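You operate a simulated robot arm through the tools that you are given. There is no shell and no other tool. Be economical: measure what you need, move in short steps, check, and stop when the job is done.

The job below is to be done with a simulated robot arm. You get a single attempt, and the scene is never put back.

Task
Put things in order on the top of the oak table. At the end: the green ledger stands where the tall blue tank (marked "NEW") stood; the red ledger stands on top of the beige small brown parcel; the white felt pad stands on top of the purple parcel; the tall blue tank stands where the red ledger stood; whatever was shut is shut again. Leave all else as you found it, and nothing knocked over.
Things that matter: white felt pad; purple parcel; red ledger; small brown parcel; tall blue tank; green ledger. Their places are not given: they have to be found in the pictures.

It is judged by the outcome, as a careful person would: the job done as asked, and still so three seconds after it is handed in. It fails if anything else is knocked over, pushed out of place, dropped, spilled or broken.

Robot
A 6-joint arm with a two-finger parallel gripper, fixed in place. Base frame: the origin is at the foot of the arm, x ahead of it, y to its left, z up; the work surface is at about z = 760. Lengths are in mm, angles in degrees, forces in N, time in s.
With the tool pointing down near the work surface it reaches from about 260 to 680 mm from the base axis. Its first joint turns from -66.0 to 66.0 degrees. Payload 2.9 kg.
Tool frame: the origin (TCP) lies between the finger pads and is the grasp point; the fingertips stand 30 mm ahead of it; z points along the fingers, y is the line along which they close. The gripper opens to 110 mm. The fingers are 20 mm wide and 10 mm thick; the gripper's body (48 by 112 mm) begins 55 mm behind the TCP.
Orientation is that of the tool frame in the base frame, as a unit quaternion [w, x, y, z]. With the fingers straight down and closing along the base's y, the tool's x points along the base's -x, its y along +y and its z along -z.

Tools
- The arm moves only by the tool apply_moves. Its argument "moves" is a list of rows, each a list of 3 entries, a list of its own where there are three numbers: the shift along the tool's x, y, z in mm, then the turn, a rotation vector about the tool's x, y, z in degrees, then the gripper command, from -1 (fully open) to 1 (shut), values between in proportion. In form: [[[tx, ty, tz], [rx, ry, rz], claw], ...]. A call has 1 to 10 rows; each row is the pose to reach, as a shift and turn from the pose commanded when the call began, along the tool's axes at that moment. Each row takes 0.2 s and may step no farther than 50 mm and 8.6 degrees from the row before; otherwise, or with a gripper value out of range, the whole call is refused. Where a pose cannot be reached the arm comes as near as it can. A force on the tool above 40 N (or 10 N above the force at the start of the call, whichever is more), or a blocked arm, ends the call early, and 0.2 s more pass. Each finger travels about 108 mm/s and halts on what it meets, pressing with about 27 N; the grip force reading is that of the motor and also rises with nothing between the fingers. The clock runs only during rows and for 0.2 s after the last one: add rows that repeat a pose to give the fingers time. The reply holds the time, the measured pose of the TCP, the force on the tool along the base axes, the opening and the grip force, in the units named above and with some noise.
- Cameras (640 x 400 px; columns grow to the right, rows downward): "scene" is fixed at [86, 447.2, 1374.9]; the picture's right is [-0.62, -0.78, 0.00], its down [-0.51, 0.41, -0.76] and it looks along [0.59, -0.47, -0.65] (base axes); focal length 347 px, centre (320, 200). "wrist" rides on the gripper at [72, 17, -103] in the tool frame; the picture's right is [-0.23, 0.97, 0.00], its down [-0.76, -0.18, -0.62] and it looks along [-0.61, -0.14, 0.78] (tool axes); focal length 222 px, centre (320, 200).
- get_image(camera): a new picture of that camera. The clock stands still meanwhile.
- measure_at(camera, pixels): for up to 12 pixels [column, row] of the newest picture of that camera ("zoom" is the newest enlarged one), the place [x, y, z] in the base frame of the surface seen there, good to about 2 mm. The clock stands still meanwhile.
- close_up(camera, box): a new picture of the part [left, top, right, bottom] of that camera's present view, enlarged. The clock stands still meanwhile.
- job_done(): hands the job in; it is judged then, once.

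Work in short steps. Measure before you move; look again where a grasp or a placing could have gone wrong, and mend it. You have 80 turns and 34 pictures in all, those below and enlarged ones among them. Open the gripper and draw the arm clear of the work before you hand the job in, unless the task says otherwise; then end with one line.

The tools are called after "Call:" by a JSON object that holds its "op" and its "data". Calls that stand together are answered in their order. apply_moves: Moves the arm, as the interface text tells. Its arguments: {"type":"object","properties":{"moves":{"type":"array","items":{"type":"array"}}},"required":["moves"]} The other tools are called the same way: get_image (camera) takes a picture; measure_at (camera, pixels) gives the place of the surface under pixels of a picture; close_up (camera, box) takes an enlarged picture of a part of a camera's view; job_done () hands the job in.

At the start:

```text
t: 0.0
eef_pos: [379.1, -133.2, 1002.2]
tcp_rot: [-0.001, 0.0, 1.0, 0.001]
wrist_force: [0.1, -0.8, 0.3]
finger_gap: 110.1
gripper_force: 0.2
```

scene: 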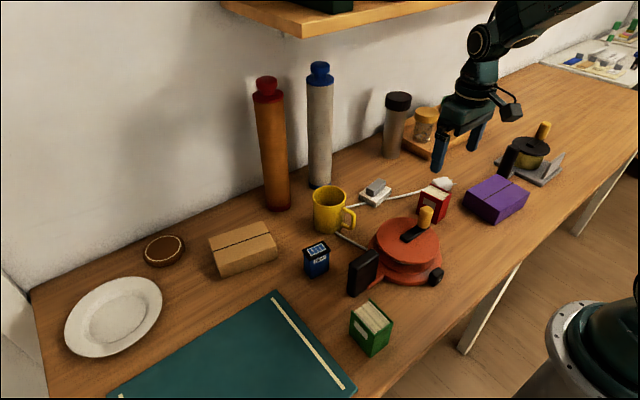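
wrist: 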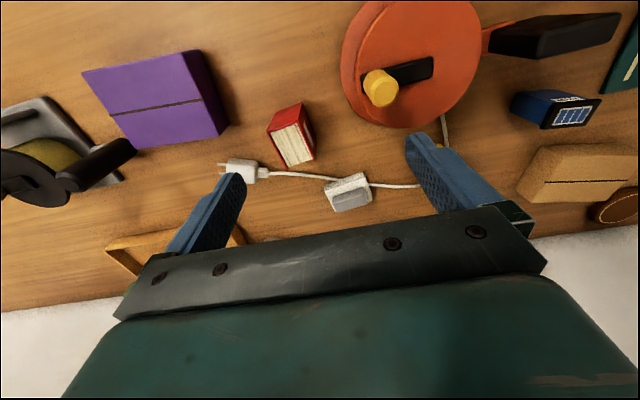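

I'll start with enlarged views to identify the ledgers, tank, parcels and the felt pad.

Call:
{"op": "close_up", "data": {"camera": "scene", "box": [280, 140, 480, 360]}}

Call:
{"op": "close_up", "data": {"camera": "scene", "box": [360, 60, 580, 230]}}

Call:
{"op": "close_up", "data": {"camera": "scene", "box": [30, 210, 350, 400]}}

```text
1.82 times, centred on (380, 250) of scene
```

zoom: 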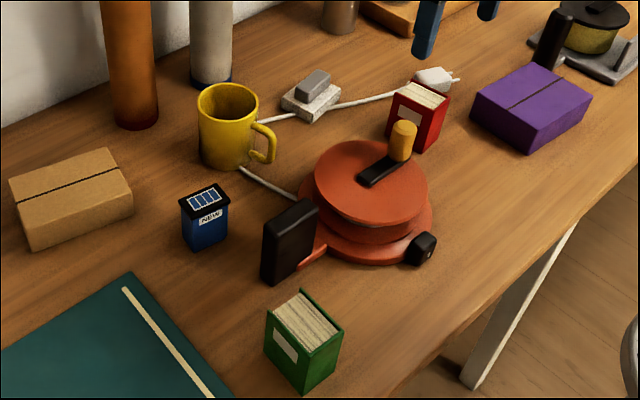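

```text
2.35 times, centred on (470, 145) of scene
```

zoom: 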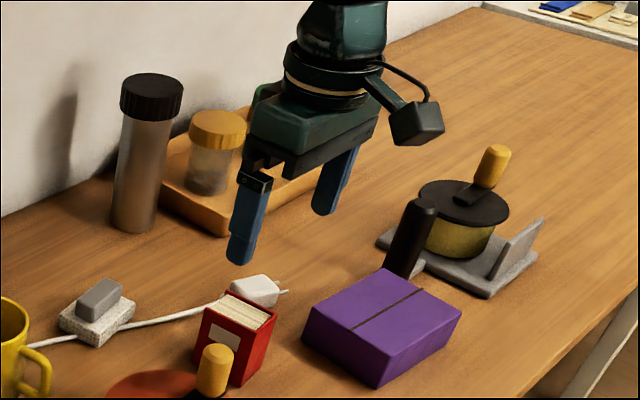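

```text
2.00 times, centred on (190, 305) of scene
```

zoom: 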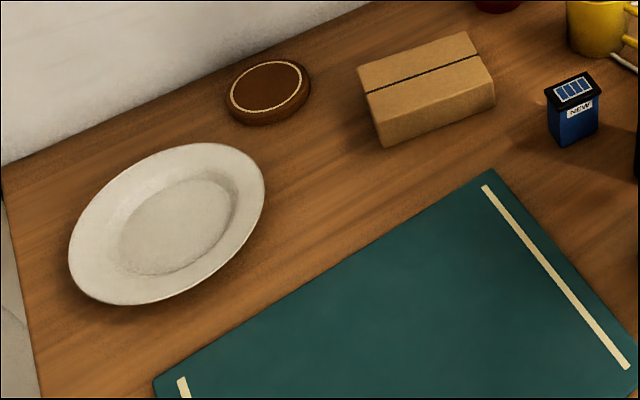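

Next I zoom in tighter on the white object with the grey block at (375,192), the reel, and the pot.

Call:
{"op": "close_up", "data": {"camera": "scene", "box": [330, 165, 460, 246]}}

Call:
{"op": "close_up", "data": {"camera": "wrist", "box": [200, 80, 440, 230]}}

Call:
{"op": "close_up", "data": {"camera": "scene", "box": [480, 110, 580, 172]}}

```text
4.92 times, centred on (395, 206) of scene
```

zoom: 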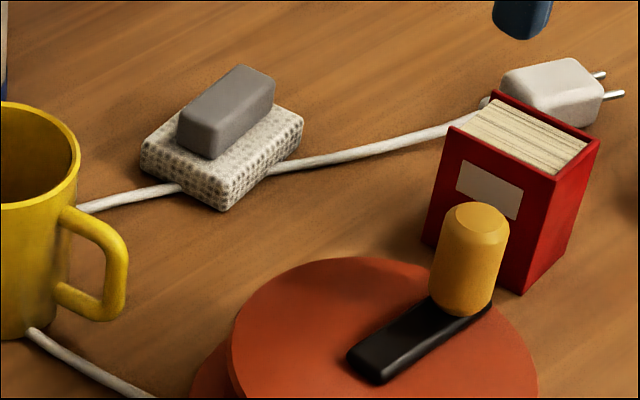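

```text
2.67 times, centred on (320, 155) of wrist
```

zoom: 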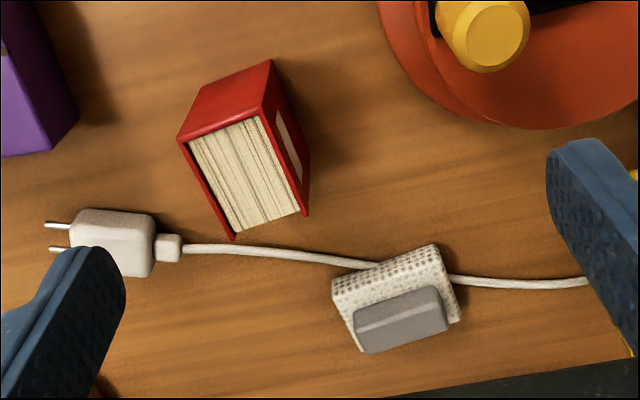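

```text
6.40 times, centred on (530, 141) of scene
```

zoom: 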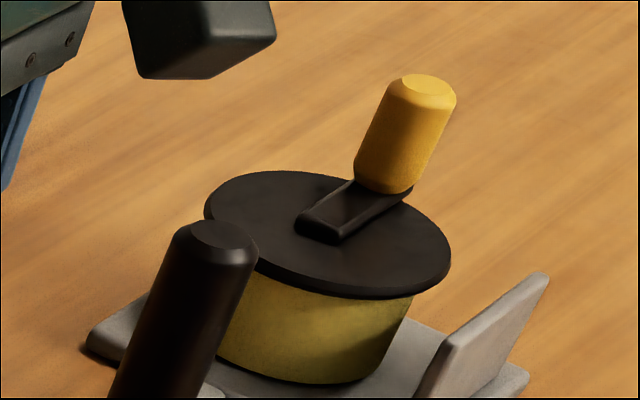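

The white textured pad with a grey handle at (375,192) is the felt pad (an eraser). It lies on the cord. Next I measure the pad handle, the red ledger and the purple parcel.

Call:
{"op": "measure_at", "data": {"camera": "scene", "pixels": [[377.5, 180.2], [384.5, 183], [374, 191], [367.5, 188.8], [359.8, 194], [375.5, 206], [390.5, 190], [431.6, 186], [450, 194.2], [442, 200.5], [424, 192], [381, 201]]}}

Call:
{"op": "measure_at", "data": {"camera": "wrist", "pixels": [[86, 71], [184, 53], [199, 75], [118, 113], [203, 99], [272, 129], [298, 105], [311, 157], [285, 166], [346, 198], [368, 191], [336, 207]]}}

Call:
{"op": "measure_at", "data": {"camera": "scene", "pixels": [[493, 176], [527, 194], [503, 210], [466, 191], [210, 240], [267, 224], [277, 243], [218, 264], [240, 245], [500, 193], [240, 265], [515, 210]]}}

Call:
{"op": "measure_at", "data": {"camera": "scene", "pixels": [[305, 246], [322, 241], [328, 250], [310, 255], [317, 248], [309, 276], [328, 270], [371, 303], [391, 321], [374, 333], [353, 315], [371, 318]]}}

```text
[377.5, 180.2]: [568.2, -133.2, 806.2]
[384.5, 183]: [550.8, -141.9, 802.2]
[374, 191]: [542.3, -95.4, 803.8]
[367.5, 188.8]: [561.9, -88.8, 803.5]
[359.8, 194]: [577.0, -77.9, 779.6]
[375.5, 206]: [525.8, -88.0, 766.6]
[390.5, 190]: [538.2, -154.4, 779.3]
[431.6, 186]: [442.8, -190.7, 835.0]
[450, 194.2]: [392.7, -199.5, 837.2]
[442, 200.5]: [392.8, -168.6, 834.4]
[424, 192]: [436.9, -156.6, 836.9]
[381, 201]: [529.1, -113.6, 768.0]
```

```text
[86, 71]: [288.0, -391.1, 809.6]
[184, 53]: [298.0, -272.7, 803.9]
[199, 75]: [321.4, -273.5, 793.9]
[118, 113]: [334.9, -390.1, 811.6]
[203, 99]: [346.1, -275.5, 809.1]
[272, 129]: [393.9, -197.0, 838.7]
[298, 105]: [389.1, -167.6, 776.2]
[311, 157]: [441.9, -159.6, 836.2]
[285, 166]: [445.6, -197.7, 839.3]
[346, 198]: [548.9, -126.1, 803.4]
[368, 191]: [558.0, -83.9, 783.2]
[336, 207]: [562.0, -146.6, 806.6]
```

```text
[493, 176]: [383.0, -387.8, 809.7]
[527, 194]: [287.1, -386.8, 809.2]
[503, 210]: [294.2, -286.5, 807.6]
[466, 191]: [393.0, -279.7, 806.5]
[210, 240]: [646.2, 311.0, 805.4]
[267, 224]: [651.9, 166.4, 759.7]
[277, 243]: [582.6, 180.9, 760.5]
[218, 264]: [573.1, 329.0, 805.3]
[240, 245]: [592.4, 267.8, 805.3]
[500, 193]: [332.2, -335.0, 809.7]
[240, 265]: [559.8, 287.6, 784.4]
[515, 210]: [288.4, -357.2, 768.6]
```

```text
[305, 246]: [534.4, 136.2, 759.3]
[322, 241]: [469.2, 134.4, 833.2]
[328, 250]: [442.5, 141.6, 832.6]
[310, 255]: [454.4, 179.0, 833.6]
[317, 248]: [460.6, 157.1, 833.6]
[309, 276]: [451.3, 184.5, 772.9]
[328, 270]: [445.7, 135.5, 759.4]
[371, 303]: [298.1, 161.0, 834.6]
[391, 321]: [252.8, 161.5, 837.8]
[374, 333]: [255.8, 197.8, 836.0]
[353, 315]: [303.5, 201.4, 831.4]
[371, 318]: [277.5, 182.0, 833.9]
```

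Measuring more: neighbouring obstacles (reel knob, handle, mug) and brown parcel edges.

Call:
{"op": "measure_at", "data": {"camera": "scene", "pixels": [[426, 208], [426, 218], [362, 256], [376, 252], [351, 268], [327, 190], [343, 195], [353, 215], [266, 225], [276, 242], [272, 234], [264, 223]]}}

Call:
{"op": "measure_at", "data": {"camera": "wrist", "pixels": [[302, 102], [269, 127], [274, 134], [280, 150], [286, 164], [300, 160], [308, 157], [294, 145], [295, 126], [283, 127], [330, 184], [352, 174]]}}

Call:
{"op": "measure_at", "data": {"camera": "scene", "pixels": [[306, 247.5], [320, 241.5], [327, 249], [311, 255.5], [311, 246], [325, 246], [318, 254], [307, 251], [304, 249], [329, 249], [314, 268], [325, 262]]}}

```text
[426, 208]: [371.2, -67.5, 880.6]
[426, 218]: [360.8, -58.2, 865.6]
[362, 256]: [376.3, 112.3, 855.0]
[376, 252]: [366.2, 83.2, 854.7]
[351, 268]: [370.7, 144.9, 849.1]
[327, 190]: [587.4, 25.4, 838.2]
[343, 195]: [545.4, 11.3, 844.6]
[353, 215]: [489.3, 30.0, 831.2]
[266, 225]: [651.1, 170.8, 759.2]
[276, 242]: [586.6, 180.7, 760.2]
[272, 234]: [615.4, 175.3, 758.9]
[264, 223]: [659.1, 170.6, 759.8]
```

```text
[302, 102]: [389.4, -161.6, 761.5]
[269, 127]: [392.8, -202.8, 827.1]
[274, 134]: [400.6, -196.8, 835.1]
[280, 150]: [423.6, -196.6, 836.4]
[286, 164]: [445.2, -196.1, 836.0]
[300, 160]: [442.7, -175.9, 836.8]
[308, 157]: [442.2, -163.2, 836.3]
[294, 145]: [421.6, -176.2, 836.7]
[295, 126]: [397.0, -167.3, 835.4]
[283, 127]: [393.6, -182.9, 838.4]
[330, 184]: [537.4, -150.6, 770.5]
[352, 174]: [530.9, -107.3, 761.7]
```

```text
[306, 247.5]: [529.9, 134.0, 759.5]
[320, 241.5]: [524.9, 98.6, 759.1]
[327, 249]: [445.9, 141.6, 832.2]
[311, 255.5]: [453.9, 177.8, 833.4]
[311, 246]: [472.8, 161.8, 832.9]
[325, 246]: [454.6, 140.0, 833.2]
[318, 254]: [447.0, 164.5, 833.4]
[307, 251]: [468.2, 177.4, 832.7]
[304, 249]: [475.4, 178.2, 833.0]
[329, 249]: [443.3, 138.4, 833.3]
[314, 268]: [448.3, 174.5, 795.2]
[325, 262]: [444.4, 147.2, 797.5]
```

Pad handle is centred near (555,-115), z≈805, with its long axis near y. I check clearances to the tall things at the wall before moving.

Call:
{"op": "measure_at", "data": {"camera": "scene", "pixels": [[393, 150], [398, 97], [320, 180], [320, 75], [275, 200], [266, 90], [424, 120], [440, 150], [437, 170], [443, 184], [535, 130], [509, 160]]}}

Call:
{"op": "apply_moves", "data": {"moves": [[[-45, 5, 0], [0, 0, -5], -1], [[-90, 10, 0], [0, 0, -9.5], -1], [[-135, 15, 20], [0, 0, -9.5], -1], [[-176, 18, 40], [0, 0, -9.5], -1], [[-176, 18, 70], [0, 0, -9.5], -1], [[-176, 18, 70], [0, 0, -9.5], -1]]}}

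Call:
{"op": "get_image", "data": {"camera": "wrist"}}

```text
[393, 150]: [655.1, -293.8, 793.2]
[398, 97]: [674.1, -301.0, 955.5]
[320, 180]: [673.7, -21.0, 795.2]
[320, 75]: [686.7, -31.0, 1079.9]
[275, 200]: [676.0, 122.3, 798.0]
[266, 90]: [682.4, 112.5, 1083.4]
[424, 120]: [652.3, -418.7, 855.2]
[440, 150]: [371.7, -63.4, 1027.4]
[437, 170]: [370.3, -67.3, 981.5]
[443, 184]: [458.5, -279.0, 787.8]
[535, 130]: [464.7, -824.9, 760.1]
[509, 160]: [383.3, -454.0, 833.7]
```

```text
t: 1.4
eef_pos: [555.1, -114.3, 929.5]
tcp_rot: [0.0, -0.082, 0.997, 0.001]
wrist_force: [-0.3, 0.7, -0.6]
finger_gap: 110.1
gripper_force: 0.1
```

```text
25 pictures are left
```

wrist: 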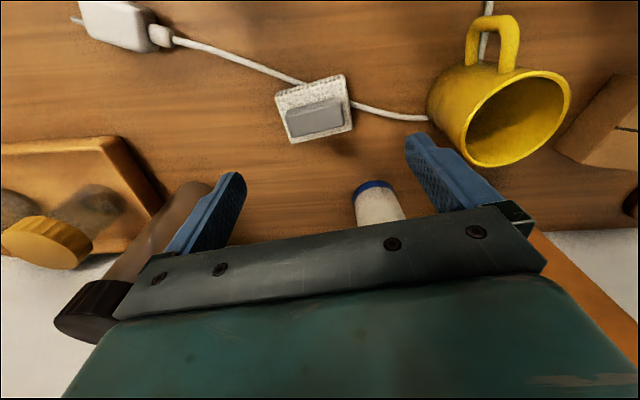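

Measuring the handle and the mug's near edge in the wrist view (handle at ~(316,117), mug left at (428,105)).

Call:
{"op": "measure_at", "data": {"camera": "wrist", "pixels": [[288, 112], [339, 100], [342, 115], [292, 128], [315, 114], [280, 95], [344, 79], [290, 140], [350, 128], [430, 105], [472, 163], [440, 75]]}}

Call:
{"op": "close_up", "data": {"camera": "wrist", "box": [250, 60, 378, 140]}}

```text
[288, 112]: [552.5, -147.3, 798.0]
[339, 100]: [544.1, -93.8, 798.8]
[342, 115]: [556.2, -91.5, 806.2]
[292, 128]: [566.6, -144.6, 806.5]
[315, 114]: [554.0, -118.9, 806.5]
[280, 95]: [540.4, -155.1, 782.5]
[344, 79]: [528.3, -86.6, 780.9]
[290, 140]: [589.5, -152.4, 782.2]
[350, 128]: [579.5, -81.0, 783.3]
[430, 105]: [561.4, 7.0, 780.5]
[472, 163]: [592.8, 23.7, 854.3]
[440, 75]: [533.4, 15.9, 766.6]
```

```text
5.00 times, centred on (314, 100) of wrist
```

zoom: 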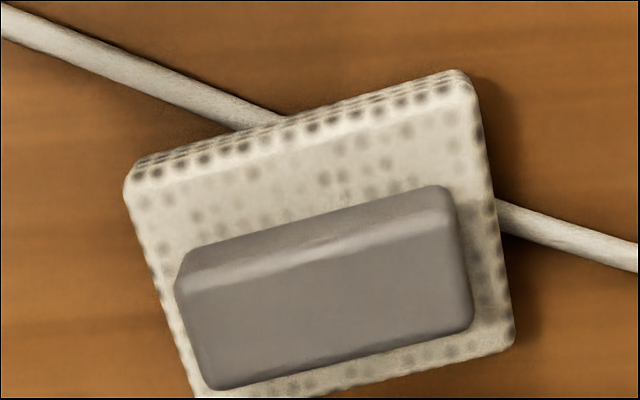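

Handle is centred at about (556,-119), 57 long, top z 806, and pad top is 782. I lower until the fingertips are at ~785 and close.

Call:
{"op": "apply_moves", "data": {"moves": [[[-0.7, -4.9, 40], [0, 0, 0], -1], [[-0.7, -4.9, 80], [0, 0, 0], -1], [[-0.7, -4.9, 105], [0, 0, 0], -1], [[-0.7, -4.9, 114], [0, 0, 0], -1], [[-0.7, -4.9, 114], [0, 0, 0], 0], [[-0.7, -4.9, 114], [0, 0, 0], 0.3], [[-0.7, -4.9, 114], [0, 0, 0], 0.6], [[-0.7, -4.9, 114], [0, 0, 0], 0.6]]}}

```text
t: 3.2
eef_pos: [556.9, -119.8, 815.7]
tcp_rot: [0.0, -0.082, 0.997, 0.001]
wrist_force: [-0.2, -0.2, 0.2]
finger_gap: 59.0
gripper_force: 27.1
```

Gap 59 with 27 N: the handle is held. I lift gently and check.

Call:
{"op": "apply_moves", "data": {"moves": [[[0, 0, -10], [0, 0, 0], 0.6], [[0, 0, -30], [0, 0, 0], 0.6], [[0, 0, -60], [0, 0, 0], 0.6], [[0, 0, -90], [0, 0, 0], 0.6], [[0, 0, -90], [0, 0, 0], 0.6]]}}

Call:
{"op": "get_image", "data": {"camera": "scene"}}

```text
t: 4.4
eef_pos: [557.9, -120.2, 909.0]
tcp_rot: [0.0, -0.082, 0.997, 0.0]
wrist_force: [-0.3, -0.2, -0.3]
finger_gap: 59.0
gripper_force: 26.7
```

```text
23 pictures are left
```

scene: 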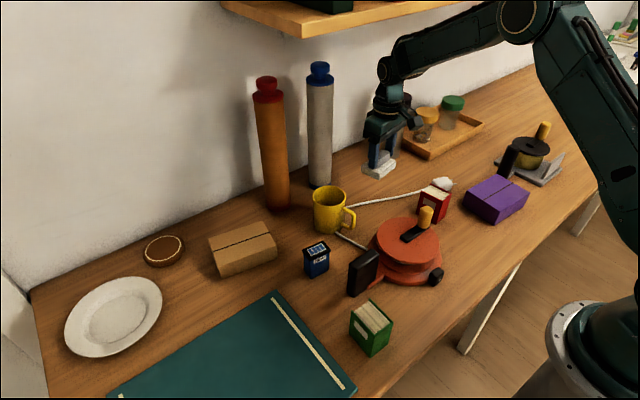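

The pad hangs level in the fingers. I carry it over the purple parcel's centre (339,-335), turning the tool back to square.

Call:
{"op": "apply_moves", "data": {"moves": [[[15, -11, -10], [0, 0, 0], 0.6], [[45, -31, -15], [0, 0, 2], 0.6], [[80, -56, -15], [0, 0, 4], 0.6], [[115, -80, -15], [0, 0, 6], 0.6], [[150, -105, -15], [0, 0, 8], 0.6], [[185, -129, -15], [0, 0, 10], 0.6], [[215, -150, -15], [0, 0, 12], 0.6], [[240, -168, -15], [0, 0, 13], 0.6], [[251.4, -175.9, -15], [0, 0, 13], 0.6], [[251.4, -175.9, -10], [0, 0, 13], 0.6]]}}

Call:
{"op": "get_image", "data": {"camera": "wrist"}}

```text
t: 6.6
eef_pos: [335.7, -332.6, 918.2]
tcp_rot: [-0.001, 0.03, 1.0, 0.001]
wrist_force: [0.3, 0.7, 0.0]
finger_gap: 59.2
gripper_force: 26.8
```

```text
22 pictures are left
```

wrist: 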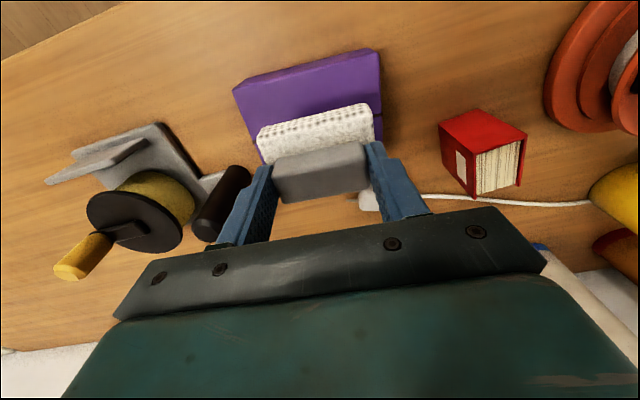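

Well lined up over the purple parcel. I lower to just above the expected contact (TCP≈864), then ease down.

Call:
{"op": "apply_moves", "data": {"moves": [[[-3, -2, 20], [0, 0, 0], 0.6], [[-3, -2, 40], [0, 0, 0], 0.6], [[-3, -2, 49], [0, 0, 0], 0.6], [[-3, -2, 53], [0, 0, 0], 0.6], [[-3, -2, 55], [0, 0, 0], 0.6], [[-3, -2, 55], [0, 0, 0], 0.6]]}}

Call:
{"op": "close_up", "data": {"camera": "scene", "box": [410, 100, 570, 230]}}

```text
t: 8.0
eef_pos: [339.3, -336.6, 865.5]
tcp_rot: [0.0, 0.03, 1.0, -0.002]
wrist_force: [-3.9, 1.4, 30.6]
finger_gap: 59.0
gripper_force: 27.0
```

```text
3.08 times, centred on (490, 165) of scene
```

zoom: 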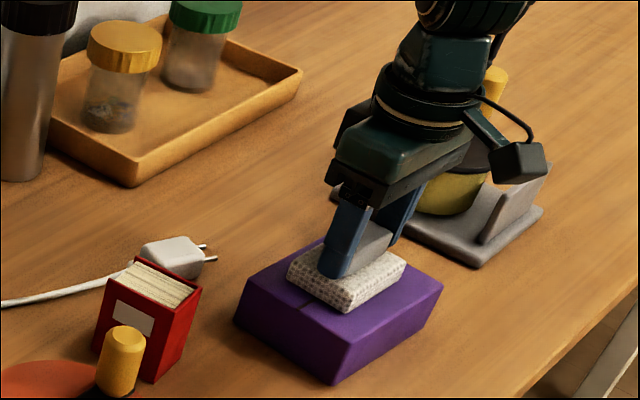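

It is in contact with the parcel (30 N up). I relieve the press, open gently and rise.

Call:
{"op": "apply_moves", "data": {"moves": [[[0, 0, -2], [0, 0, 0], 0.6], [[0, 0, -2], [0, 0, 0], -0.2], [[0, 0, -2], [0, 0, 0], -0.5], [[0, 0, -2], [0, 0, 0], -0.5], [[0, 0, -20], [0, 0, 0], -0.5], [[0, 0, -60], [0, 0, 0], -0.5], [[0, 0, -100], [0, 0, 0], -1]]}}

Call:
{"op": "get_image", "data": {"camera": "wrist"}}

```text
t: 9.6
eef_pos: [338.5, -337.0, 960.9]
tcp_rot: [-0.001, 0.031, 1.0, 0.001]
wrist_force: [-0.1, -0.5, 0.6]
finger_gap: 110.0
gripper_force: 0.0
```

```text
20 pictures are left
```

wrist: 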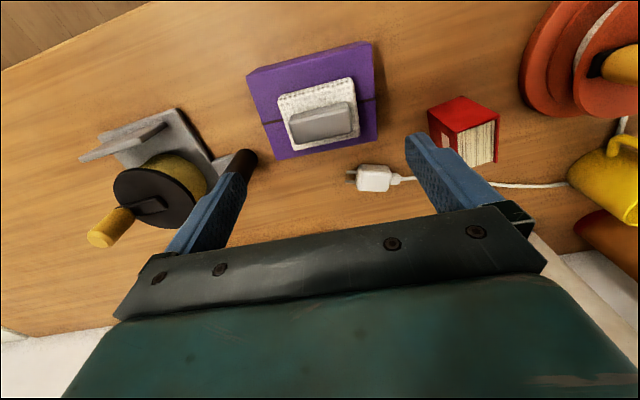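

The felt pad sits well on the purple parcel. Next the red ledger: I move above (419,-181).

Call:
{"op": "apply_moves", "data": {"moves": [[[-18, 40, 0], [0, 0, 0], -1], [[-36, 80, 0], [0, 0, 0], -1], [[-54, 120, 0], [0, 0, 0], -1], [[-70.8, 160.6, 10], [0, 0, 0], -1], [[-70.8, 160.6, 30], [0, 0, 0], -1], [[-70.8, 160.6, 30], [0, 0, 0], -1]]}}

Call:
{"op": "get_image", "data": {"camera": "wrist"}}

Call:
{"op": "close_up", "data": {"camera": "wrist", "box": [230, 40, 390, 140]}}

```text
t: 11.0
eef_pos: [420.3, -179.4, 932.4]
tcp_rot: [-0.001, 0.031, 1.0, 0.0]
wrist_force: [0.1, 0.0, 0.2]
finger_gap: 109.8
gripper_force: 0.0
```

```text
19 pictures are left
```

wrist: 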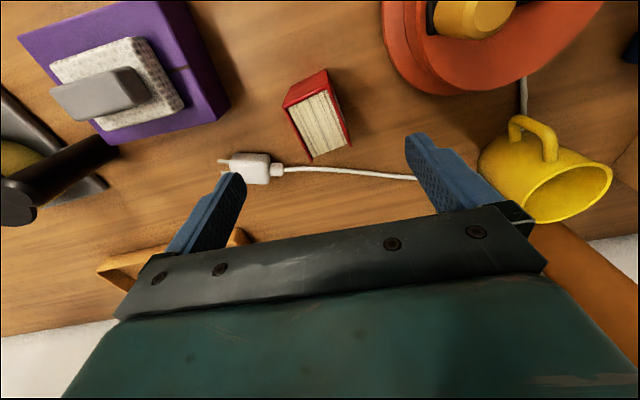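

```text
4.00 times, centred on (310, 90) of wrist
```

zoom: 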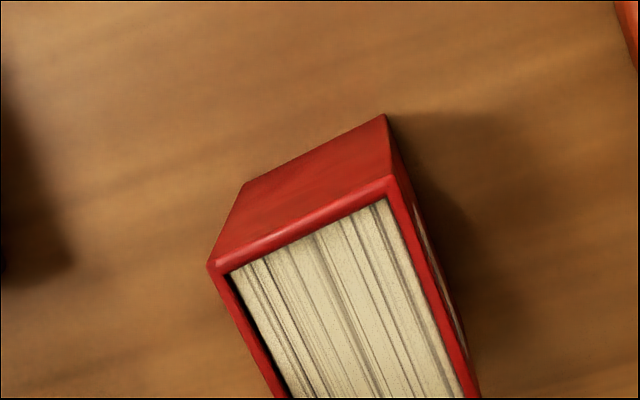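

Measuring the ledger's top corners and base edge for centre and yaw, plus the reel rim's nearest point.

Call:
{"op": "measure_at", "data": {"camera": "wrist", "pixels": [[284.5, 107], [327, 86.5], [347, 138], [314, 156], [305, 97], [317, 118], [290, 87], [326, 70], [388, 60], [410, 86], [440, 94], [342, 135]]}}

```text
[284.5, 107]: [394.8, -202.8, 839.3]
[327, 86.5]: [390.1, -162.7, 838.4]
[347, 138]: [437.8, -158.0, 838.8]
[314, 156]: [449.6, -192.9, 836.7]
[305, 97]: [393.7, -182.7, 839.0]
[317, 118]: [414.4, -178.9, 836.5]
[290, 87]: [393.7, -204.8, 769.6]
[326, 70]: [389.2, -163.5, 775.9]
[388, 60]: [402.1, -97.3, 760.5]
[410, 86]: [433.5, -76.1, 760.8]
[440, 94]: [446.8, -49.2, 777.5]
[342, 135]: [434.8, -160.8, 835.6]
```

The ledger is 40 thick, yawed about +7°, centred at (418.5,-179.5). I turn the tool to match, descend to TCP z≈813 and close.

Call:
{"op": "apply_moves", "data": {"moves": [[[1.5, 0, 25], [0, 0, -5], -1], [[1.5, 0, 60], [0, 0, -10.5], -1], [[1.5, 0, 95], [0, 0, -10.5], -1], [[1.5, 0, 119], [0, 0, -10.5], -1], [[1.5, 0, 119], [0, 0, -10.5], 0], [[1.5, 0, 119], [0, 0, -10.5], 0.5], [[1.5, 0, 119], [0, 0, -10.5], 0.8], [[1.5, 0, 119], [0, 0, -10.5], 0.8]]}}

```text
t: 12.8
eef_pos: [419.1, -181.8, 817.1]
tcp_rot: [-0.001, -0.061, 0.998, 0.001]
wrist_force: [0.4, -0.8, 0.1]
finger_gap: 44.0
gripper_force: 27.1
```

Gripped at 44 mm. I lift straight up.

Call:
{"op": "apply_moves", "data": {"moves": [[[0, 0, -10], [0, 0, 0], 0.8], [[0, 0, -40], [0, 0, 0], 0.8], [[0, 0, -80], [0, 0, 0], 0.8], [[0, 0, -120], [0, 0, 0], 0.8], [[0, 0, -155], [0, 0, 0], 0.8], [[0, 0, -155], [0, 0, 0], 0.8]]}}

Call:
{"op": "close_up", "data": {"camera": "scene", "box": [190, 200, 350, 300]}}

```text
t: 14.2
eef_pos: [418.7, -179.9, 971.3]
tcp_rot: [-0.001, -0.061, 0.998, 0.001]
wrist_force: [0.4, -0.4, -2.2]
finger_gap: 43.9
gripper_force: 26.9
```

```text
4.00 times, centred on (270, 250) of scene
```

zoom: 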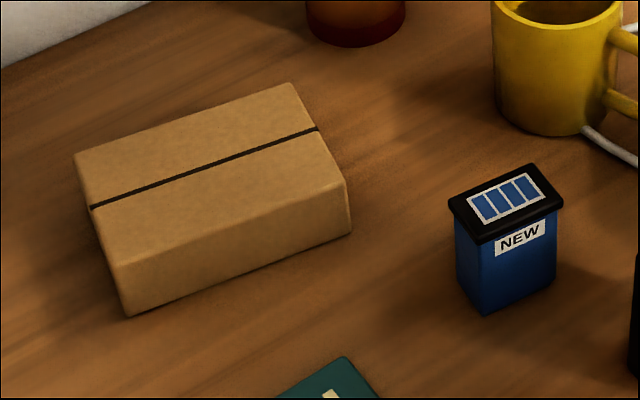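

The enlarged view shows the parcel and tank corners clearly, so I measure them there.

Call:
{"op": "measure_at", "data": {"camera": "zoom", "pixels": [[79, 157], [289, 86], [342, 180], [120, 262], [210, 175], [452, 200], [532, 167], [560, 203], [478, 238], [505, 202], [488, 308], [552, 275]]}}

```text
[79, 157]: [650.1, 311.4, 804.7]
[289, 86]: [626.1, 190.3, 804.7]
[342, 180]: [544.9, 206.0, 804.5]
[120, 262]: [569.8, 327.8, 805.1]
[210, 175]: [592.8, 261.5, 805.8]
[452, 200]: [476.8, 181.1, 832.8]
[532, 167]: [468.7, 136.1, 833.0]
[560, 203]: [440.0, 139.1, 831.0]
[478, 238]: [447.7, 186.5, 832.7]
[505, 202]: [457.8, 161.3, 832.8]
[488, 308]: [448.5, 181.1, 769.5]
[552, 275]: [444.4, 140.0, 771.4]
```

The brown parcel's top centre is (598,259), z 805, yaw -11°. I carry the ledger there in two legs at z≈971, well above everything on the way.

Call:
{"op": "apply_moves", "data": {"moves": [[[-6, 11, 0], [0, 0, 1], 0.8], [[-18, 33, 0], [0, 0, 2], 0.8], [[-34, 62, 0], [0, 0, 3], 0.8], [[-50, 91, 0], [0, 0, 4], 0.8], [[-66, 120, 0], [0, 0, 5], 0.8], [[-82, 149, 0], [0, 0, 6], 0.8], [[-98, 178, 0], [0, 0, 7], 0.8], [[-114, 207, 0], [0, 0, 8], 0.8], [[-130, 236, 0], [0, 0, 9], 0.8], [[-137, 248, 0], [0, 0, 9], 0.8]]}}

```text
t: 16.4
eef_pos: [524.2, 83.9, 969.3]
tcp_rot: [-0.001, 0.018, 1.0, 0.001]
wrist_force: [0.0, 1.0, -2.6]
finger_gap: 43.7
gripper_force: 26.0
```

On course. Second leg to above the parcel.

Call:
{"op": "apply_moves", "data": {"moves": [[[-4, 11, 0], [0, 0, 1], 0.8], [[-14, 36, 0], [0, 0, 3], 0.8], [[-26, 70, 0], [0, 0, 5], 0.8], [[-38, 104, 0], [0, 0, 7], 0.8], [[-50, 138, 0], [0, 0, 9], 0.8], [[-60, 164, 0], [0, 0, 9], 0.8], [[-63.9, 175.3, 0], [0, 0, 9], 0.8], [[-63.9, 175.3, 10], [0, 0, 9], 0.8], [[-63.9, 175.3, 30], [0, 0, 9], 0.8], [[-63.9, 175.3, 50], [0, 0, 9], 0.8]]}}

Call:
{"op": "get_image", "data": {"camera": "scene"}}

Call:
{"op": "get_image", "data": {"camera": "wrist"}}

```text
t: 18.6
eef_pos: [593.7, 253.9, 921.1]
tcp_rot: [-0.001, 0.096, 0.995, 0.0]
wrist_force: [-0.2, -0.7, -2.8]
finger_gap: 43.9
gripper_force: 27.1
```

```text
16 pictures are left
```

scene: 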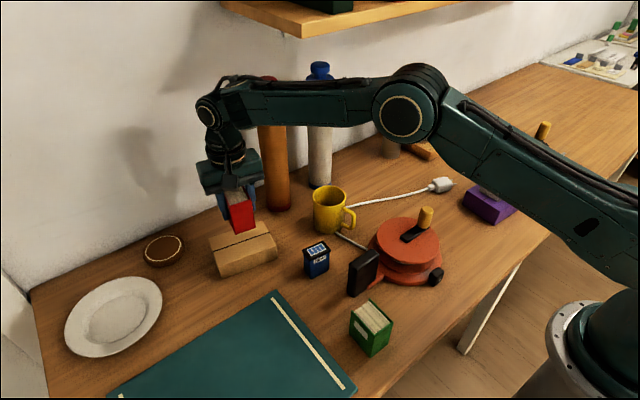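

```text
15 pictures are left
```

wrist: 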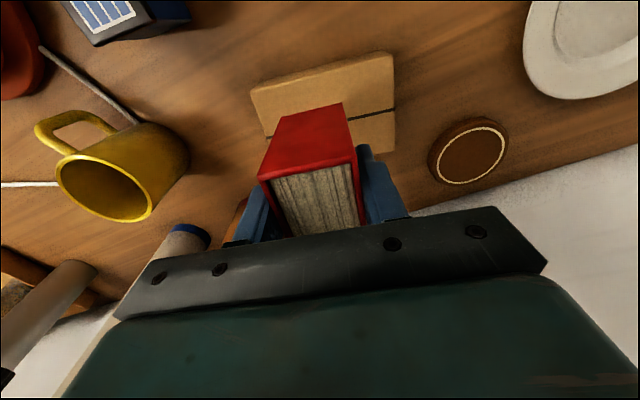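

Ledger is over the parcel. I lower in decreasing steps towards contact at TCP≈862.

Call:
{"op": "apply_moves", "data": {"moves": [[[-1, 4, 20], [0, 0, 0], 0.8], [[-1, 4, 40], [0, 0, 0], 0.8], [[-1, 4, 51], [0, 0, 0], 0.8], [[-1, 4, 55], [0, 0, 0], 0.8], [[-1, 4, 58], [0, 0, 0], 0.8], [[-1, 4, 58], [0, 0, 0], 0.8]]}}

Call:
{"op": "close_up", "data": {"camera": "scene", "box": [160, 140, 320, 300]}}

```text
t: 20.0
eef_pos: [596.1, 258.3, 862.0]
tcp_rot: [-0.001, 0.096, 0.995, 0.0]
wrist_force: [0.7, -0.4, -2.0]
finger_gap: 43.9
gripper_force: 26.8
```

```text
2.50 times, centred on (240, 220) of scene
```

zoom: 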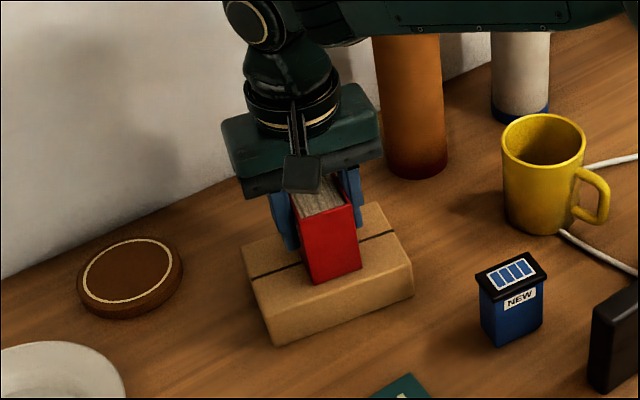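

Still no contact (force -2 N, the ledger's own weight). I ease down a few mm more.

Call:
{"op": "apply_moves", "data": {"moves": [[[0, 0, 1], [0, 0, 0], 0.8], [[0, 0, 2], [0, 0, 0], 0.8], [[0, 0, 2], [0, 0, 0], 0.8]]}}

```text
t: 20.8
eef_pos: [596.2, 257.7, 860.2]
tcp_rot: [0.0, 0.096, 0.995, 0.001]
wrist_force: [-2.4, -0.6, 4.9]
finger_gap: 43.9
gripper_force: 26.8
```

Contact felt (+5 N). I open and rise straight up.

Call:
{"op": "apply_moves", "data": {"moves": [[[0, 0, 1], [0, 0, 0], 0.0], [[0, 0, 0], [0, 0, 0], -0.4], [[0, 0, 0], [0, 0, 0], -0.4], [[0, 0, -15], [0, 0, 0], -0.4], [[0, 0, -45], [0, 0, 0], -0.4], [[0, 0, -85], [0, 0, 0], -0.4], [[0, 0, -110], [0, 0, 0], -0.4], [[0, 0, -110], [0, 0, 0], -0.4]]}}

Call:
{"op": "get_image", "data": {"camera": "wrist"}}

```text
t: 22.6
eef_pos: [597.1, 258.6, 970.8]
tcp_rot: [-0.001, 0.096, 0.995, 0.002]
wrist_force: [0.2, 0.3, 0.6]
finger_gap: 76.9
gripper_force: 0.1
```

```text
13 pictures are left
```

wrist: 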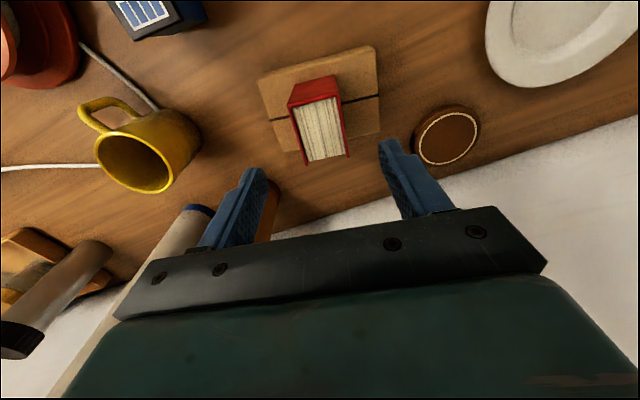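

The red ledger stands squarely on the parcel. Now I go above the blue tank at (458,161), yaw ≈ -9.5°, fingers opening fully on the way.

Call:
{"op": "apply_moves", "data": {"moves": [[[25, -26, 0], [0, 0, -1.5], -0.6], [[55, -57, 0], [0, 0, -1.5], -1], [[85, -88, 0], [0, 0, -1.5], -1], [[117.8, -122.7, 0], [0, 0, -1.5], -1], [[117.8, -122.7, 40], [0, 0, -1.5], -1], [[117.8, -122.7, 40], [0, 0, -1.5], -1]]}}

Call:
{"op": "get_image", "data": {"camera": "wrist"}}

```text
t: 24.0
eef_pos: [457.8, 159.8, 929.9]
tcp_rot: [0.0, 0.082, 0.997, 0.001]
wrist_force: [0.1, -0.3, 0.3]
finger_gap: 109.9
gripper_force: 0.0
```

```text
12 pictures are left
```

wrist: 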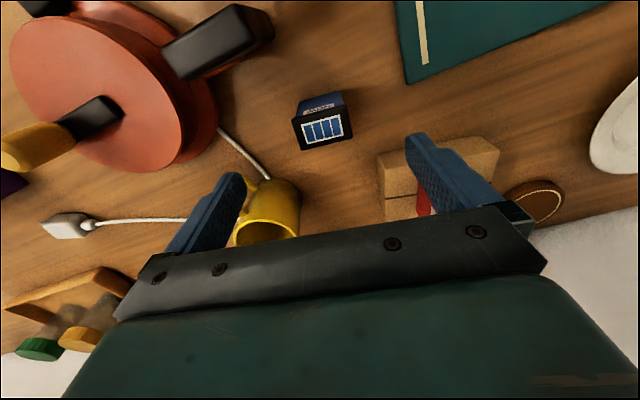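

Aligned over the tank. I descend to TCP≈815 and close.

Call:
{"op": "measure_at", "data": {"camera": "wrist", "pixels": [[293, 119], [347, 107], [352, 136], [303, 149], [322, 129], [345, 94], [299, 102]]}}

Call:
{"op": "apply_moves", "data": {"moves": [[[0, 0, 40], [0, 0, 0], -1], [[0, 0, 80], [0, 0, 0], -1], [[0, 0, 105], [0, 0, 0], -1], [[0, 0, 114], [0, 0, 0], -1], [[0, 0, 114], [0, 0, 0], -0.2], [[0, 0, 114], [0, 0, 0], 0.4], [[0, 0, 114], [0, 0, 0], 0.8], [[0, 0, 114], [0, 0, 0], 0.8]]}}

```text
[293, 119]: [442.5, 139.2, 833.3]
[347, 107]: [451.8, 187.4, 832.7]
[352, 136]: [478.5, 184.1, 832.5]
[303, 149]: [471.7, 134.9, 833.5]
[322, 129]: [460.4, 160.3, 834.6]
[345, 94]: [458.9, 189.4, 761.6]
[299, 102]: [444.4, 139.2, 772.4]
```

```text
t: 25.8
eef_pos: [457.2, 161.7, 814.2]
tcp_rot: [-0.001, 0.083, 0.997, 0.001]
wrist_force: [0.5, -0.4, 1.1]
finger_gap: 51.4
gripper_force: 27.2
```

Gripped at 51 mm. I lift slowly and check that the lid and body come up together.

Call:
{"op": "apply_moves", "data": {"moves": [[[0, 0, -8], [0, 0, 0], 0.8], [[0, 0, -20], [0, 0, 0], 0.8], [[0, 0, -20], [0, 0, 0], 0.8]]}}

Call:
{"op": "close_up", "data": {"camera": "scene", "box": [240, 180, 400, 290]}}

```text
t: 26.6
eef_pos: [457.2, 161.4, 835.6]
tcp_rot: [-0.001, 0.083, 0.997, 0.001]
wrist_force: [-0.3, -0.3, -0.6]
finger_gap: 51.4
gripper_force: 27.1
```

```text
3.64 times, centred on (320, 235) of scene
```

zoom: 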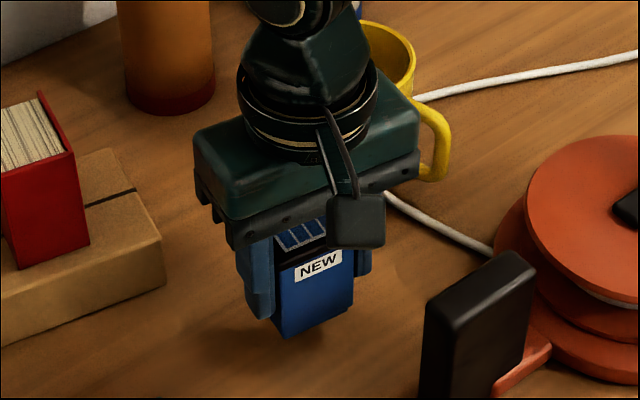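

The whole tank came up. I lift to z≈970.

Call:
{"op": "apply_moves", "data": {"moves": [[[0, 0, -30], [0, 0, 0], 0.8], [[0, 0, -70], [0, 0, 0], 0.8], [[0, 0, -110], [0, 0, 0], 0.8], [[0, 0, -135], [0, 0, 0], 0.8], [[-1, -20, -135], [0, 0, -1.5], 0.8], [[-2, -55, -135], [0, 0, -3], 0.8], [[-4, -90, -135], [0, 0, -5], 0.8], [[-6, -125, -135], [0, 0, -7], 0.8], [[-7, -155, -135], [0, 0, -8.5], 0.8], [[-7.5, -170, -135], [0, 0, -9], 0.8]]}}

```text
t: 28.8
eef_pos: [437.3, -9.4, 971.1]
tcp_rot: [-0.001, 0.004, 1.0, 0.0]
wrist_force: [0.5, -0.2, -0.7]
finger_gap: 51.3
gripper_force: 27.0
```

Halfway; I continue to above the red ledger's old place.

Call:
{"op": "apply_moves", "data": {"moves": [[[2, -15, 0], [0, 0, -1], 0.8], [[7, -45, 0], [0, 0, -3], 0.8], [[12, -80, 0], [0, 0, -5], 0.8], [[17, -115, 0], [0, 0, -7.5], 0.8], [[21, -150, 0], [0, 0, -7.5], 0.8], [[24, -171.8, 0], [0, 0, -7.5], 0.8], [[24, -171.8, 30], [0, 0, -7.5], 0.8], [[24, -171.8, 70], [0, 0, -7.5], 0.8], [[24, -171.8, 110], [0, 0, -7.5], 0.8], [[24, -171.8, 130], [0, 0, -7.5], 0.8]]}}

Call:
{"op": "get_image", "data": {"camera": "wrist"}}

```text
t: 31.0
eef_pos: [411.8, -178.0, 839.7]
tcp_rot: [0.0, -0.061, 0.998, 0.0]
wrist_force: [0.5, 0.0, -0.5]
finger_gap: 51.3
gripper_force: 27.3
```

```text
10 pictures are left
```

wrist: 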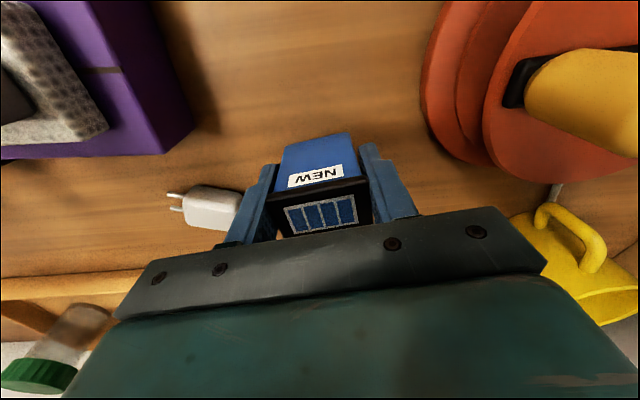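

Clear around. I shift slightly to (415,-181) and lower to the table.

Call:
{"op": "apply_moves", "data": {"moves": [[[-2.5, -3.3, 10], [0, 0, 0], 0.8], [[-2.5, -3.3, 19], [0, 0, 0], 0.8], [[-2.5, -3.3, 23], [0, 0, 0], 0.8], [[-2.5, -3.3, 25], [0, 0, 0], 0.8], [[-2.5, -3.3, 25], [0, 0, 0], 0.8]]}}

```text
t: 32.2
eef_pos: [414.8, -181.7, 815.3]
tcp_rot: [-0.001, -0.061, 0.998, 0.0]
wrist_force: [-0.3, -0.9, 0.1]
finger_gap: 51.5
gripper_force: 27.1
```

Not yet in contact. I ease down in 1 mm steps.

Call:
{"op": "apply_moves", "data": {"moves": [[[0, 0, 1], [0, 0, 0], 0.8], [[0, 0, 1.5], [0, 0, 0], 0.8], [[0, 0, 1.5], [0, 0, 0], 0.8]]}}

```text
t: 33.0
eef_pos: [413.7, -182.8, 814.3]
tcp_rot: [0.001, -0.061, 0.998, 0.0]
wrist_force: [-2.8, 0.3, 19.7]
finger_gap: 51.3
gripper_force: 26.8
```

Contact (20 N). I relieve it, open, and rise.

Call:
{"op": "apply_moves", "data": {"moves": [[[0, 0, -0.8], [0, 0, 0], 0.8], [[0, 0, -0.8], [0, 0, 0], -0.1], [[0, 0, -0.8], [0, 0, 0], -0.5], [[0, 0, -0.8], [0, 0, 0], -0.5], [[0, 0, -20], [0, 0, 0], -0.5], [[0, 0, -60], [0, 0, 0], -0.5], [[0, 0, -105], [0, 0, 0], -0.5], [[0, 0, -150], [0, 0, 0], -0.5], [[0, 0, -150], [0, 0, 0], -0.5]]}}

Call:
{"op": "get_image", "data": {"camera": "scene"}}

```text
t: 35.0
eef_pos: [413.5, -183.0, 964.5]
tcp_rot: [-0.001, -0.062, 0.998, 0.001]
wrist_force: [-0.3, 0.5, -0.4]
finger_gap: 82.6
gripper_force: 0.0
```

```text
9 pictures are left
```

scene: 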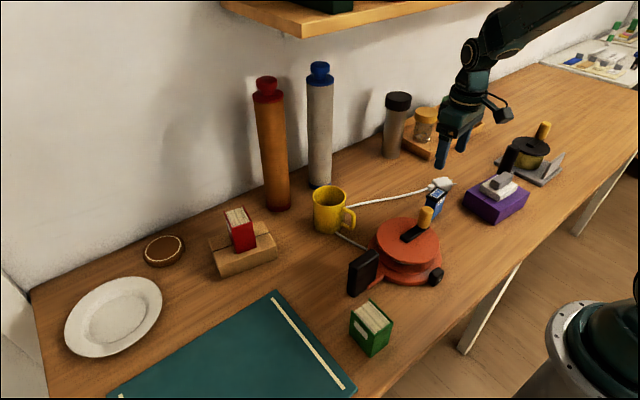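

The tank now stands where the red ledger stood. Now to the green ledger near (277,181), at safe height.

Call:
{"op": "apply_moves", "data": {"moves": [[[9, 38, 0], [0, 0, 1.2], -0.6], [[18, 76, 0], [0, 0, 2.4], -0.8], [[27, 114, 0], [0, 0, 3.6], -1], [[36, 152, 0], [0, 0, 4.8], -1], [[45, 190, 0], [0, 0, 6], -1], [[54, 228, 0], [0, 0, 7.2], -1], [[63, 266, 0], [0, 0, 8.4], -1], [[72, 304, 0], [0, 0, 9.6], -1], [[82, 342, 0], [0, 0, 10.8], -1], [[90.6, 377.9, 0], [0, 0, 12], -1]]}}

Call:
{"op": "get_image", "data": {"camera": "wrist"}}

```text
t: 37.2
eef_pos: [275.8, 181.4, 964.4]
tcp_rot: [-0.001, 0.044, 0.999, 0.0]
wrist_force: [0.1, 0.9, 0.4]
finger_gap: 109.8
gripper_force: 0.0
```

```text
8 pictures are left
```

wrist: 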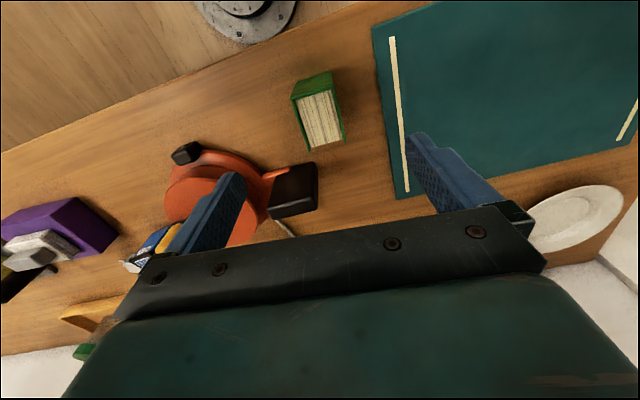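

The green ledger's top shows around (318,115). I measure its corners and the reel handle beside it at (295,190).

Call:
{"op": "measure_at", "data": {"camera": "wrist", "pixels": [[292.5, 99], [333, 88.5], [343, 137], [310, 149], [313, 94], [320, 118], [298, 83], [330, 74], [272, 213], [316, 165], [316, 208], [272, 172]]}}

```text
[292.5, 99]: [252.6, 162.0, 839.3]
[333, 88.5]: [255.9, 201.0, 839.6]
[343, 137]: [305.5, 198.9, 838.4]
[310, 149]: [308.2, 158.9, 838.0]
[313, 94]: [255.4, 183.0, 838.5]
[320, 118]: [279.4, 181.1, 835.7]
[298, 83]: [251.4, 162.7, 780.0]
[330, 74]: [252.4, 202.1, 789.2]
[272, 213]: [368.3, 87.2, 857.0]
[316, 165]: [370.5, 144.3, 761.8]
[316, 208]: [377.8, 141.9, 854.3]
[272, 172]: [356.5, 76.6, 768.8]
```

Green ledger centre (280,180), yaw ≈ -3.5°, 40 thick. I descend to TCP≈816 and close.

Call:
{"op": "apply_moves", "data": {"moves": [[[-4, -0.7, 40], [0, 0, -1.5], -1], [[-4, -0.7, 80], [0, 0, -1.5], -1], [[-4, -0.7, 115], [0, 0, -1.5], -1], [[-4, -0.7, 138], [0, 0, -1.5], -1], [[-4, -0.7, 148], [0, 0, -1.5], -1], [[-4, -0.7, 148], [0, 0, -1.5], -0.2], [[-4, -0.7, 148], [0, 0, -1.5], 0.4], [[-4, -0.7, 148], [0, 0, -1.5], 0.8], [[-4, -0.7, 148], [0, 0, -1.5], 0.8]]}}

```text
t: 39.2
eef_pos: [281.6, 179.4, 816.1]
tcp_rot: [-0.001, 0.031, 1.0, 0.001]
wrist_force: [0.1, -0.3, -0.2]
finger_gap: 44.0
gripper_force: 27.3
```

Gripped (44 mm). I lift to z≈950, then carry towards the tank's old place (461,161).

Call:
{"op": "apply_moves", "data": {"moves": [[[0, 0, -10], [0, 0, 0], 0.8], [[0, 0, -45], [0, 0, 0], 0.8], [[0, 0, -90], [0, 0, 0], 0.8], [[0, 0, -135], [0, 0, 0], 0.8], [[-15, -0.5, -135], [0, 0, 1], 0.8], [[-50, -2, -135], [0, 0, 2], 0.8], [[-90, -3.5, -135], [0, 0, 4], 0.8], [[-130, -5, -135], [0, 0, 5], 0.8], [[-165, -6.5, -135], [0, 0, 6], 0.8], [[-180.2, -7, -135], [0, 0, 6], 0.8]]}}

Call:
{"op": "get_image", "data": {"camera": "scene"}}

```text
t: 41.4
eef_pos: [461.1, 164.3, 950.8]
tcp_rot: [0.0, 0.084, 0.996, -0.001]
wrist_force: [-0.2, 0.0, -2.2]
finger_gap: 43.9
gripper_force: 27.0
```

```text
7 pictures are left
```

scene: 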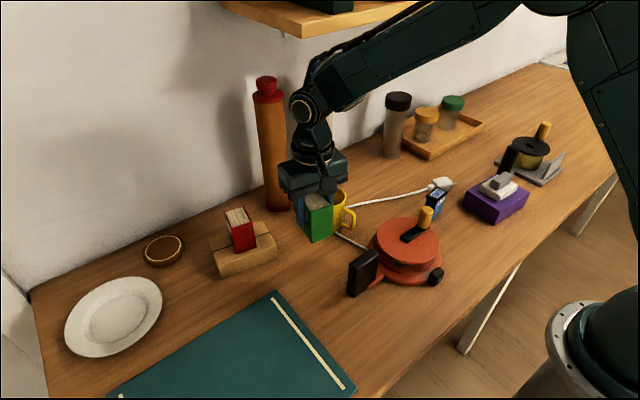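

All upright. I lower to just above the table at (461,162).

Call:
{"op": "apply_moves", "data": {"moves": [[[0, -2.5, 40], [0, 0, 0], 0.8], [[0, -2.5, 80], [0, 0, 0], 0.8], [[0, -2.5, 115], [0, 0, 0], 0.8], [[0, -2.5, 128], [0, 0, 0], 0.8], [[0, -2.5, 133], [0, 0, 0], 0.8], [[0, -2.5, 134.5], [0, 0, 0], 0.8], [[0, -2.5, 134.5], [0, 0, 0], 0.8]]}}

```text
t: 43.0
eef_pos: [460.7, 160.2, 816.4]
tcp_rot: [-0.001, 0.083, 0.997, 0.001]
wrist_force: [-0.3, 0.4, -2.2]
finger_gap: 43.9
gripper_force: 27.0
```

Still free of the table. I ease down further.

Call:
{"op": "apply_moves", "data": {"moves": [[[0, 0, 1], [0, 0, 0], 0.8], [[0, 0, 1.7], [0, 0, 0], 0.8], [[0, 0, 1.7], [0, 0, 0], 0.8]]}}

```text
t: 43.8
eef_pos: [461.2, 160.2, 816.2]
tcp_rot: [0.0, 0.084, 0.997, 0.0]
wrist_force: [-5.3, -1.9, 18.1]
finger_gap: 43.9
gripper_force: 26.7
```

Contact (18 N). I relieve it, open, rise, and then look.

Call:
{"op": "apply_moves", "data": {"moves": [[[0, 0, -0.8], [0, 0, 0], 0.8], [[0, 0, -0.8], [0, 0, 0], 0], [[0, 0, -0.8], [0, 0, 0], -0.4], [[0, 0, -0.8], [0, 0, 0], -0.4], [[0, 0, -20], [0, 0, 0], -0.4], [[0, 0, -60], [0, 0, 0], -0.4], [[0, 0, -105], [0, 0, 0], -0.4], [[0, 0, -150], [0, 0, 0], -0.4], [[45, -10, -170], [0, 0, 0], -0.4], [[85, -30, -190], [0, 0, 0], -0.4]]}}

Call:
{"op": "apply_moves", "data": {"moves": [[[0, -40, 0], [0, 0, 0], -1], [[0, -80, 0], [0, 0, 0], -1], [[0, -120, 0], [0, 0, 0], -1], [[0, -160, 0], [0, 0, 0], -1], [[0, -200, 0], [0, 0, 0], -1], [[0, -240, 0], [0, 0, 0], -1], [[0, -240, 0], [0, 0, 0], -1]]}}

Call:
{"op": "get_image", "data": {"camera": "scene"}}

Call:
{"op": "close_up", "data": {"camera": "scene", "box": [200, 140, 540, 352]}}

```text
refused: row 9 steps farther than a row can; nothing moved
```

```text
t: 45.4
eef_pos: [419.8, -77.2, 815.1]
tcp_rot: [-0.001, 0.083, 0.997, 0.001]
wrist_force: [-0.7, 0.3, 0.0]
finger_gap: 110.0
gripper_force: 0.0
```

```text
6 pictures are left
```

scene: 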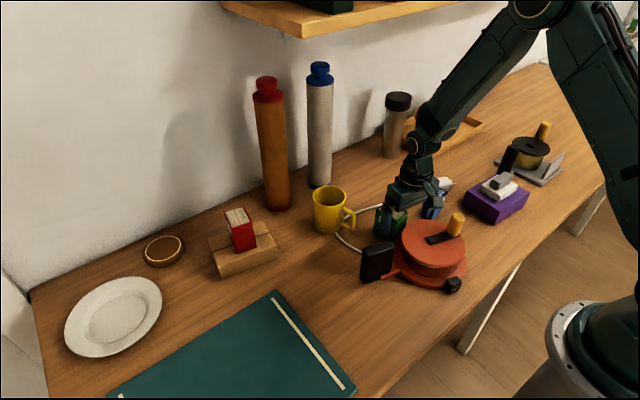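

```text
1.88 times, centred on (370, 246) of scene
```

zoom: 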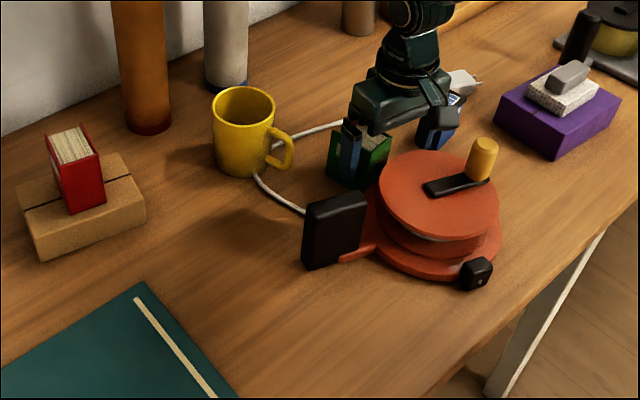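

My error. The first call was refused because of an oversized row, and the second then swept low, dragging the green ledger and pushing the reel. I rise straight up carefully to assess and mend it.

Call:
{"op": "apply_moves", "data": {"moves": [[[0, 0, -15], [0, 0, 0], -1], [[0, 0, -40], [0, 0, 0], -1], [[0, 0, -80], [0, 0, 0], -1], [[0, 0, -120], [0, 0, 0], -1], [[0, 0, -160], [0, 0, 0], -1], [[0, 0, -200], [0, 0, 0], -1], [[0, 0, -200], [0, 0, 0], -1]]}}

Call:
{"op": "get_image", "data": {"camera": "scene"}}

```text
t: 47.0
eef_pos: [421.5, -77.6, 1015.6]
tcp_rot: [0.0, 0.083, 0.997, 0.001]
wrist_force: [-0.3, -0.5, -0.3]
finger_gap: 110.2
gripper_force: 0.0
```

```text
4 pictures are left
```

scene: 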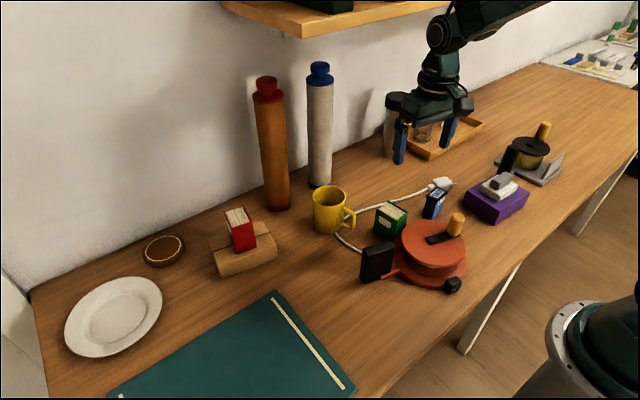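

Nothing toppled: the green ledger is at (390,218) and the reel has shifted right. I measure the present places of the reel (handle, knob, foot), ledger and tank.

Call:
{"op": "measure_at", "data": {"camera": "scene", "pixels": [[362, 252], [378, 244], [392, 243], [376, 251], [456, 214], [453, 281], [390, 210], [375, 213], [390, 203], [407, 212], [391, 222], [432, 252]]}}

Call:
{"op": "measure_at", "data": {"camera": "scene", "pixels": [[428, 192], [438, 188], [446, 195], [436, 200], [437, 194], [402, 230], [430, 220], [464, 240], [440, 272], [430, 240], [441, 184], [398, 270]]}}

Call:
{"op": "close_up", "data": {"camera": "scene", "box": [320, 165, 500, 305]}}

```text
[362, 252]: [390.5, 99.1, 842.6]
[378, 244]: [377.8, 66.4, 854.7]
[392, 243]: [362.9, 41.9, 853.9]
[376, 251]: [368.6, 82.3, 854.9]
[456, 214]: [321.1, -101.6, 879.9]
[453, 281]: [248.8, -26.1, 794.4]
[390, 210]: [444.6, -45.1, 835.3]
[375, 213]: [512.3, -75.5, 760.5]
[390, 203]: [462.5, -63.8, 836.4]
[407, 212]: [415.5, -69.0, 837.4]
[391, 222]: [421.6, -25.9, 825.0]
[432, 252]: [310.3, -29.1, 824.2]
```

```text
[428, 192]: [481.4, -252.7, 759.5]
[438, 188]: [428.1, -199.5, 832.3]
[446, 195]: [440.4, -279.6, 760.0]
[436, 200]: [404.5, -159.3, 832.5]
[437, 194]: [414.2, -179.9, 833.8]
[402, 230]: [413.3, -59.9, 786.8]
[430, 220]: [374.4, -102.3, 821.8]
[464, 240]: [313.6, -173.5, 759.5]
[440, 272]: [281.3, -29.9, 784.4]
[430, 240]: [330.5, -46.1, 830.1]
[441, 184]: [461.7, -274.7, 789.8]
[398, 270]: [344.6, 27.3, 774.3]
```

```text
2.86 times, centred on (410, 235) of scene
```

zoom: 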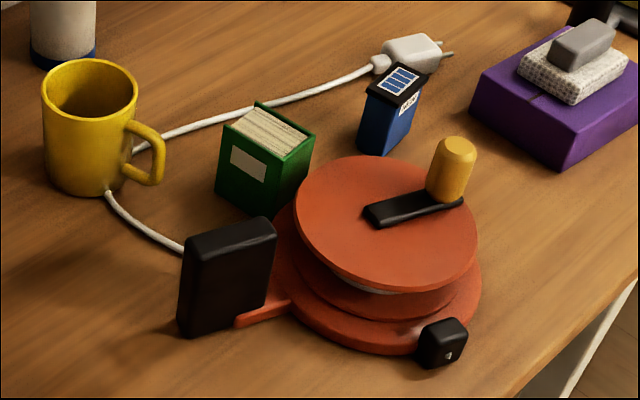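

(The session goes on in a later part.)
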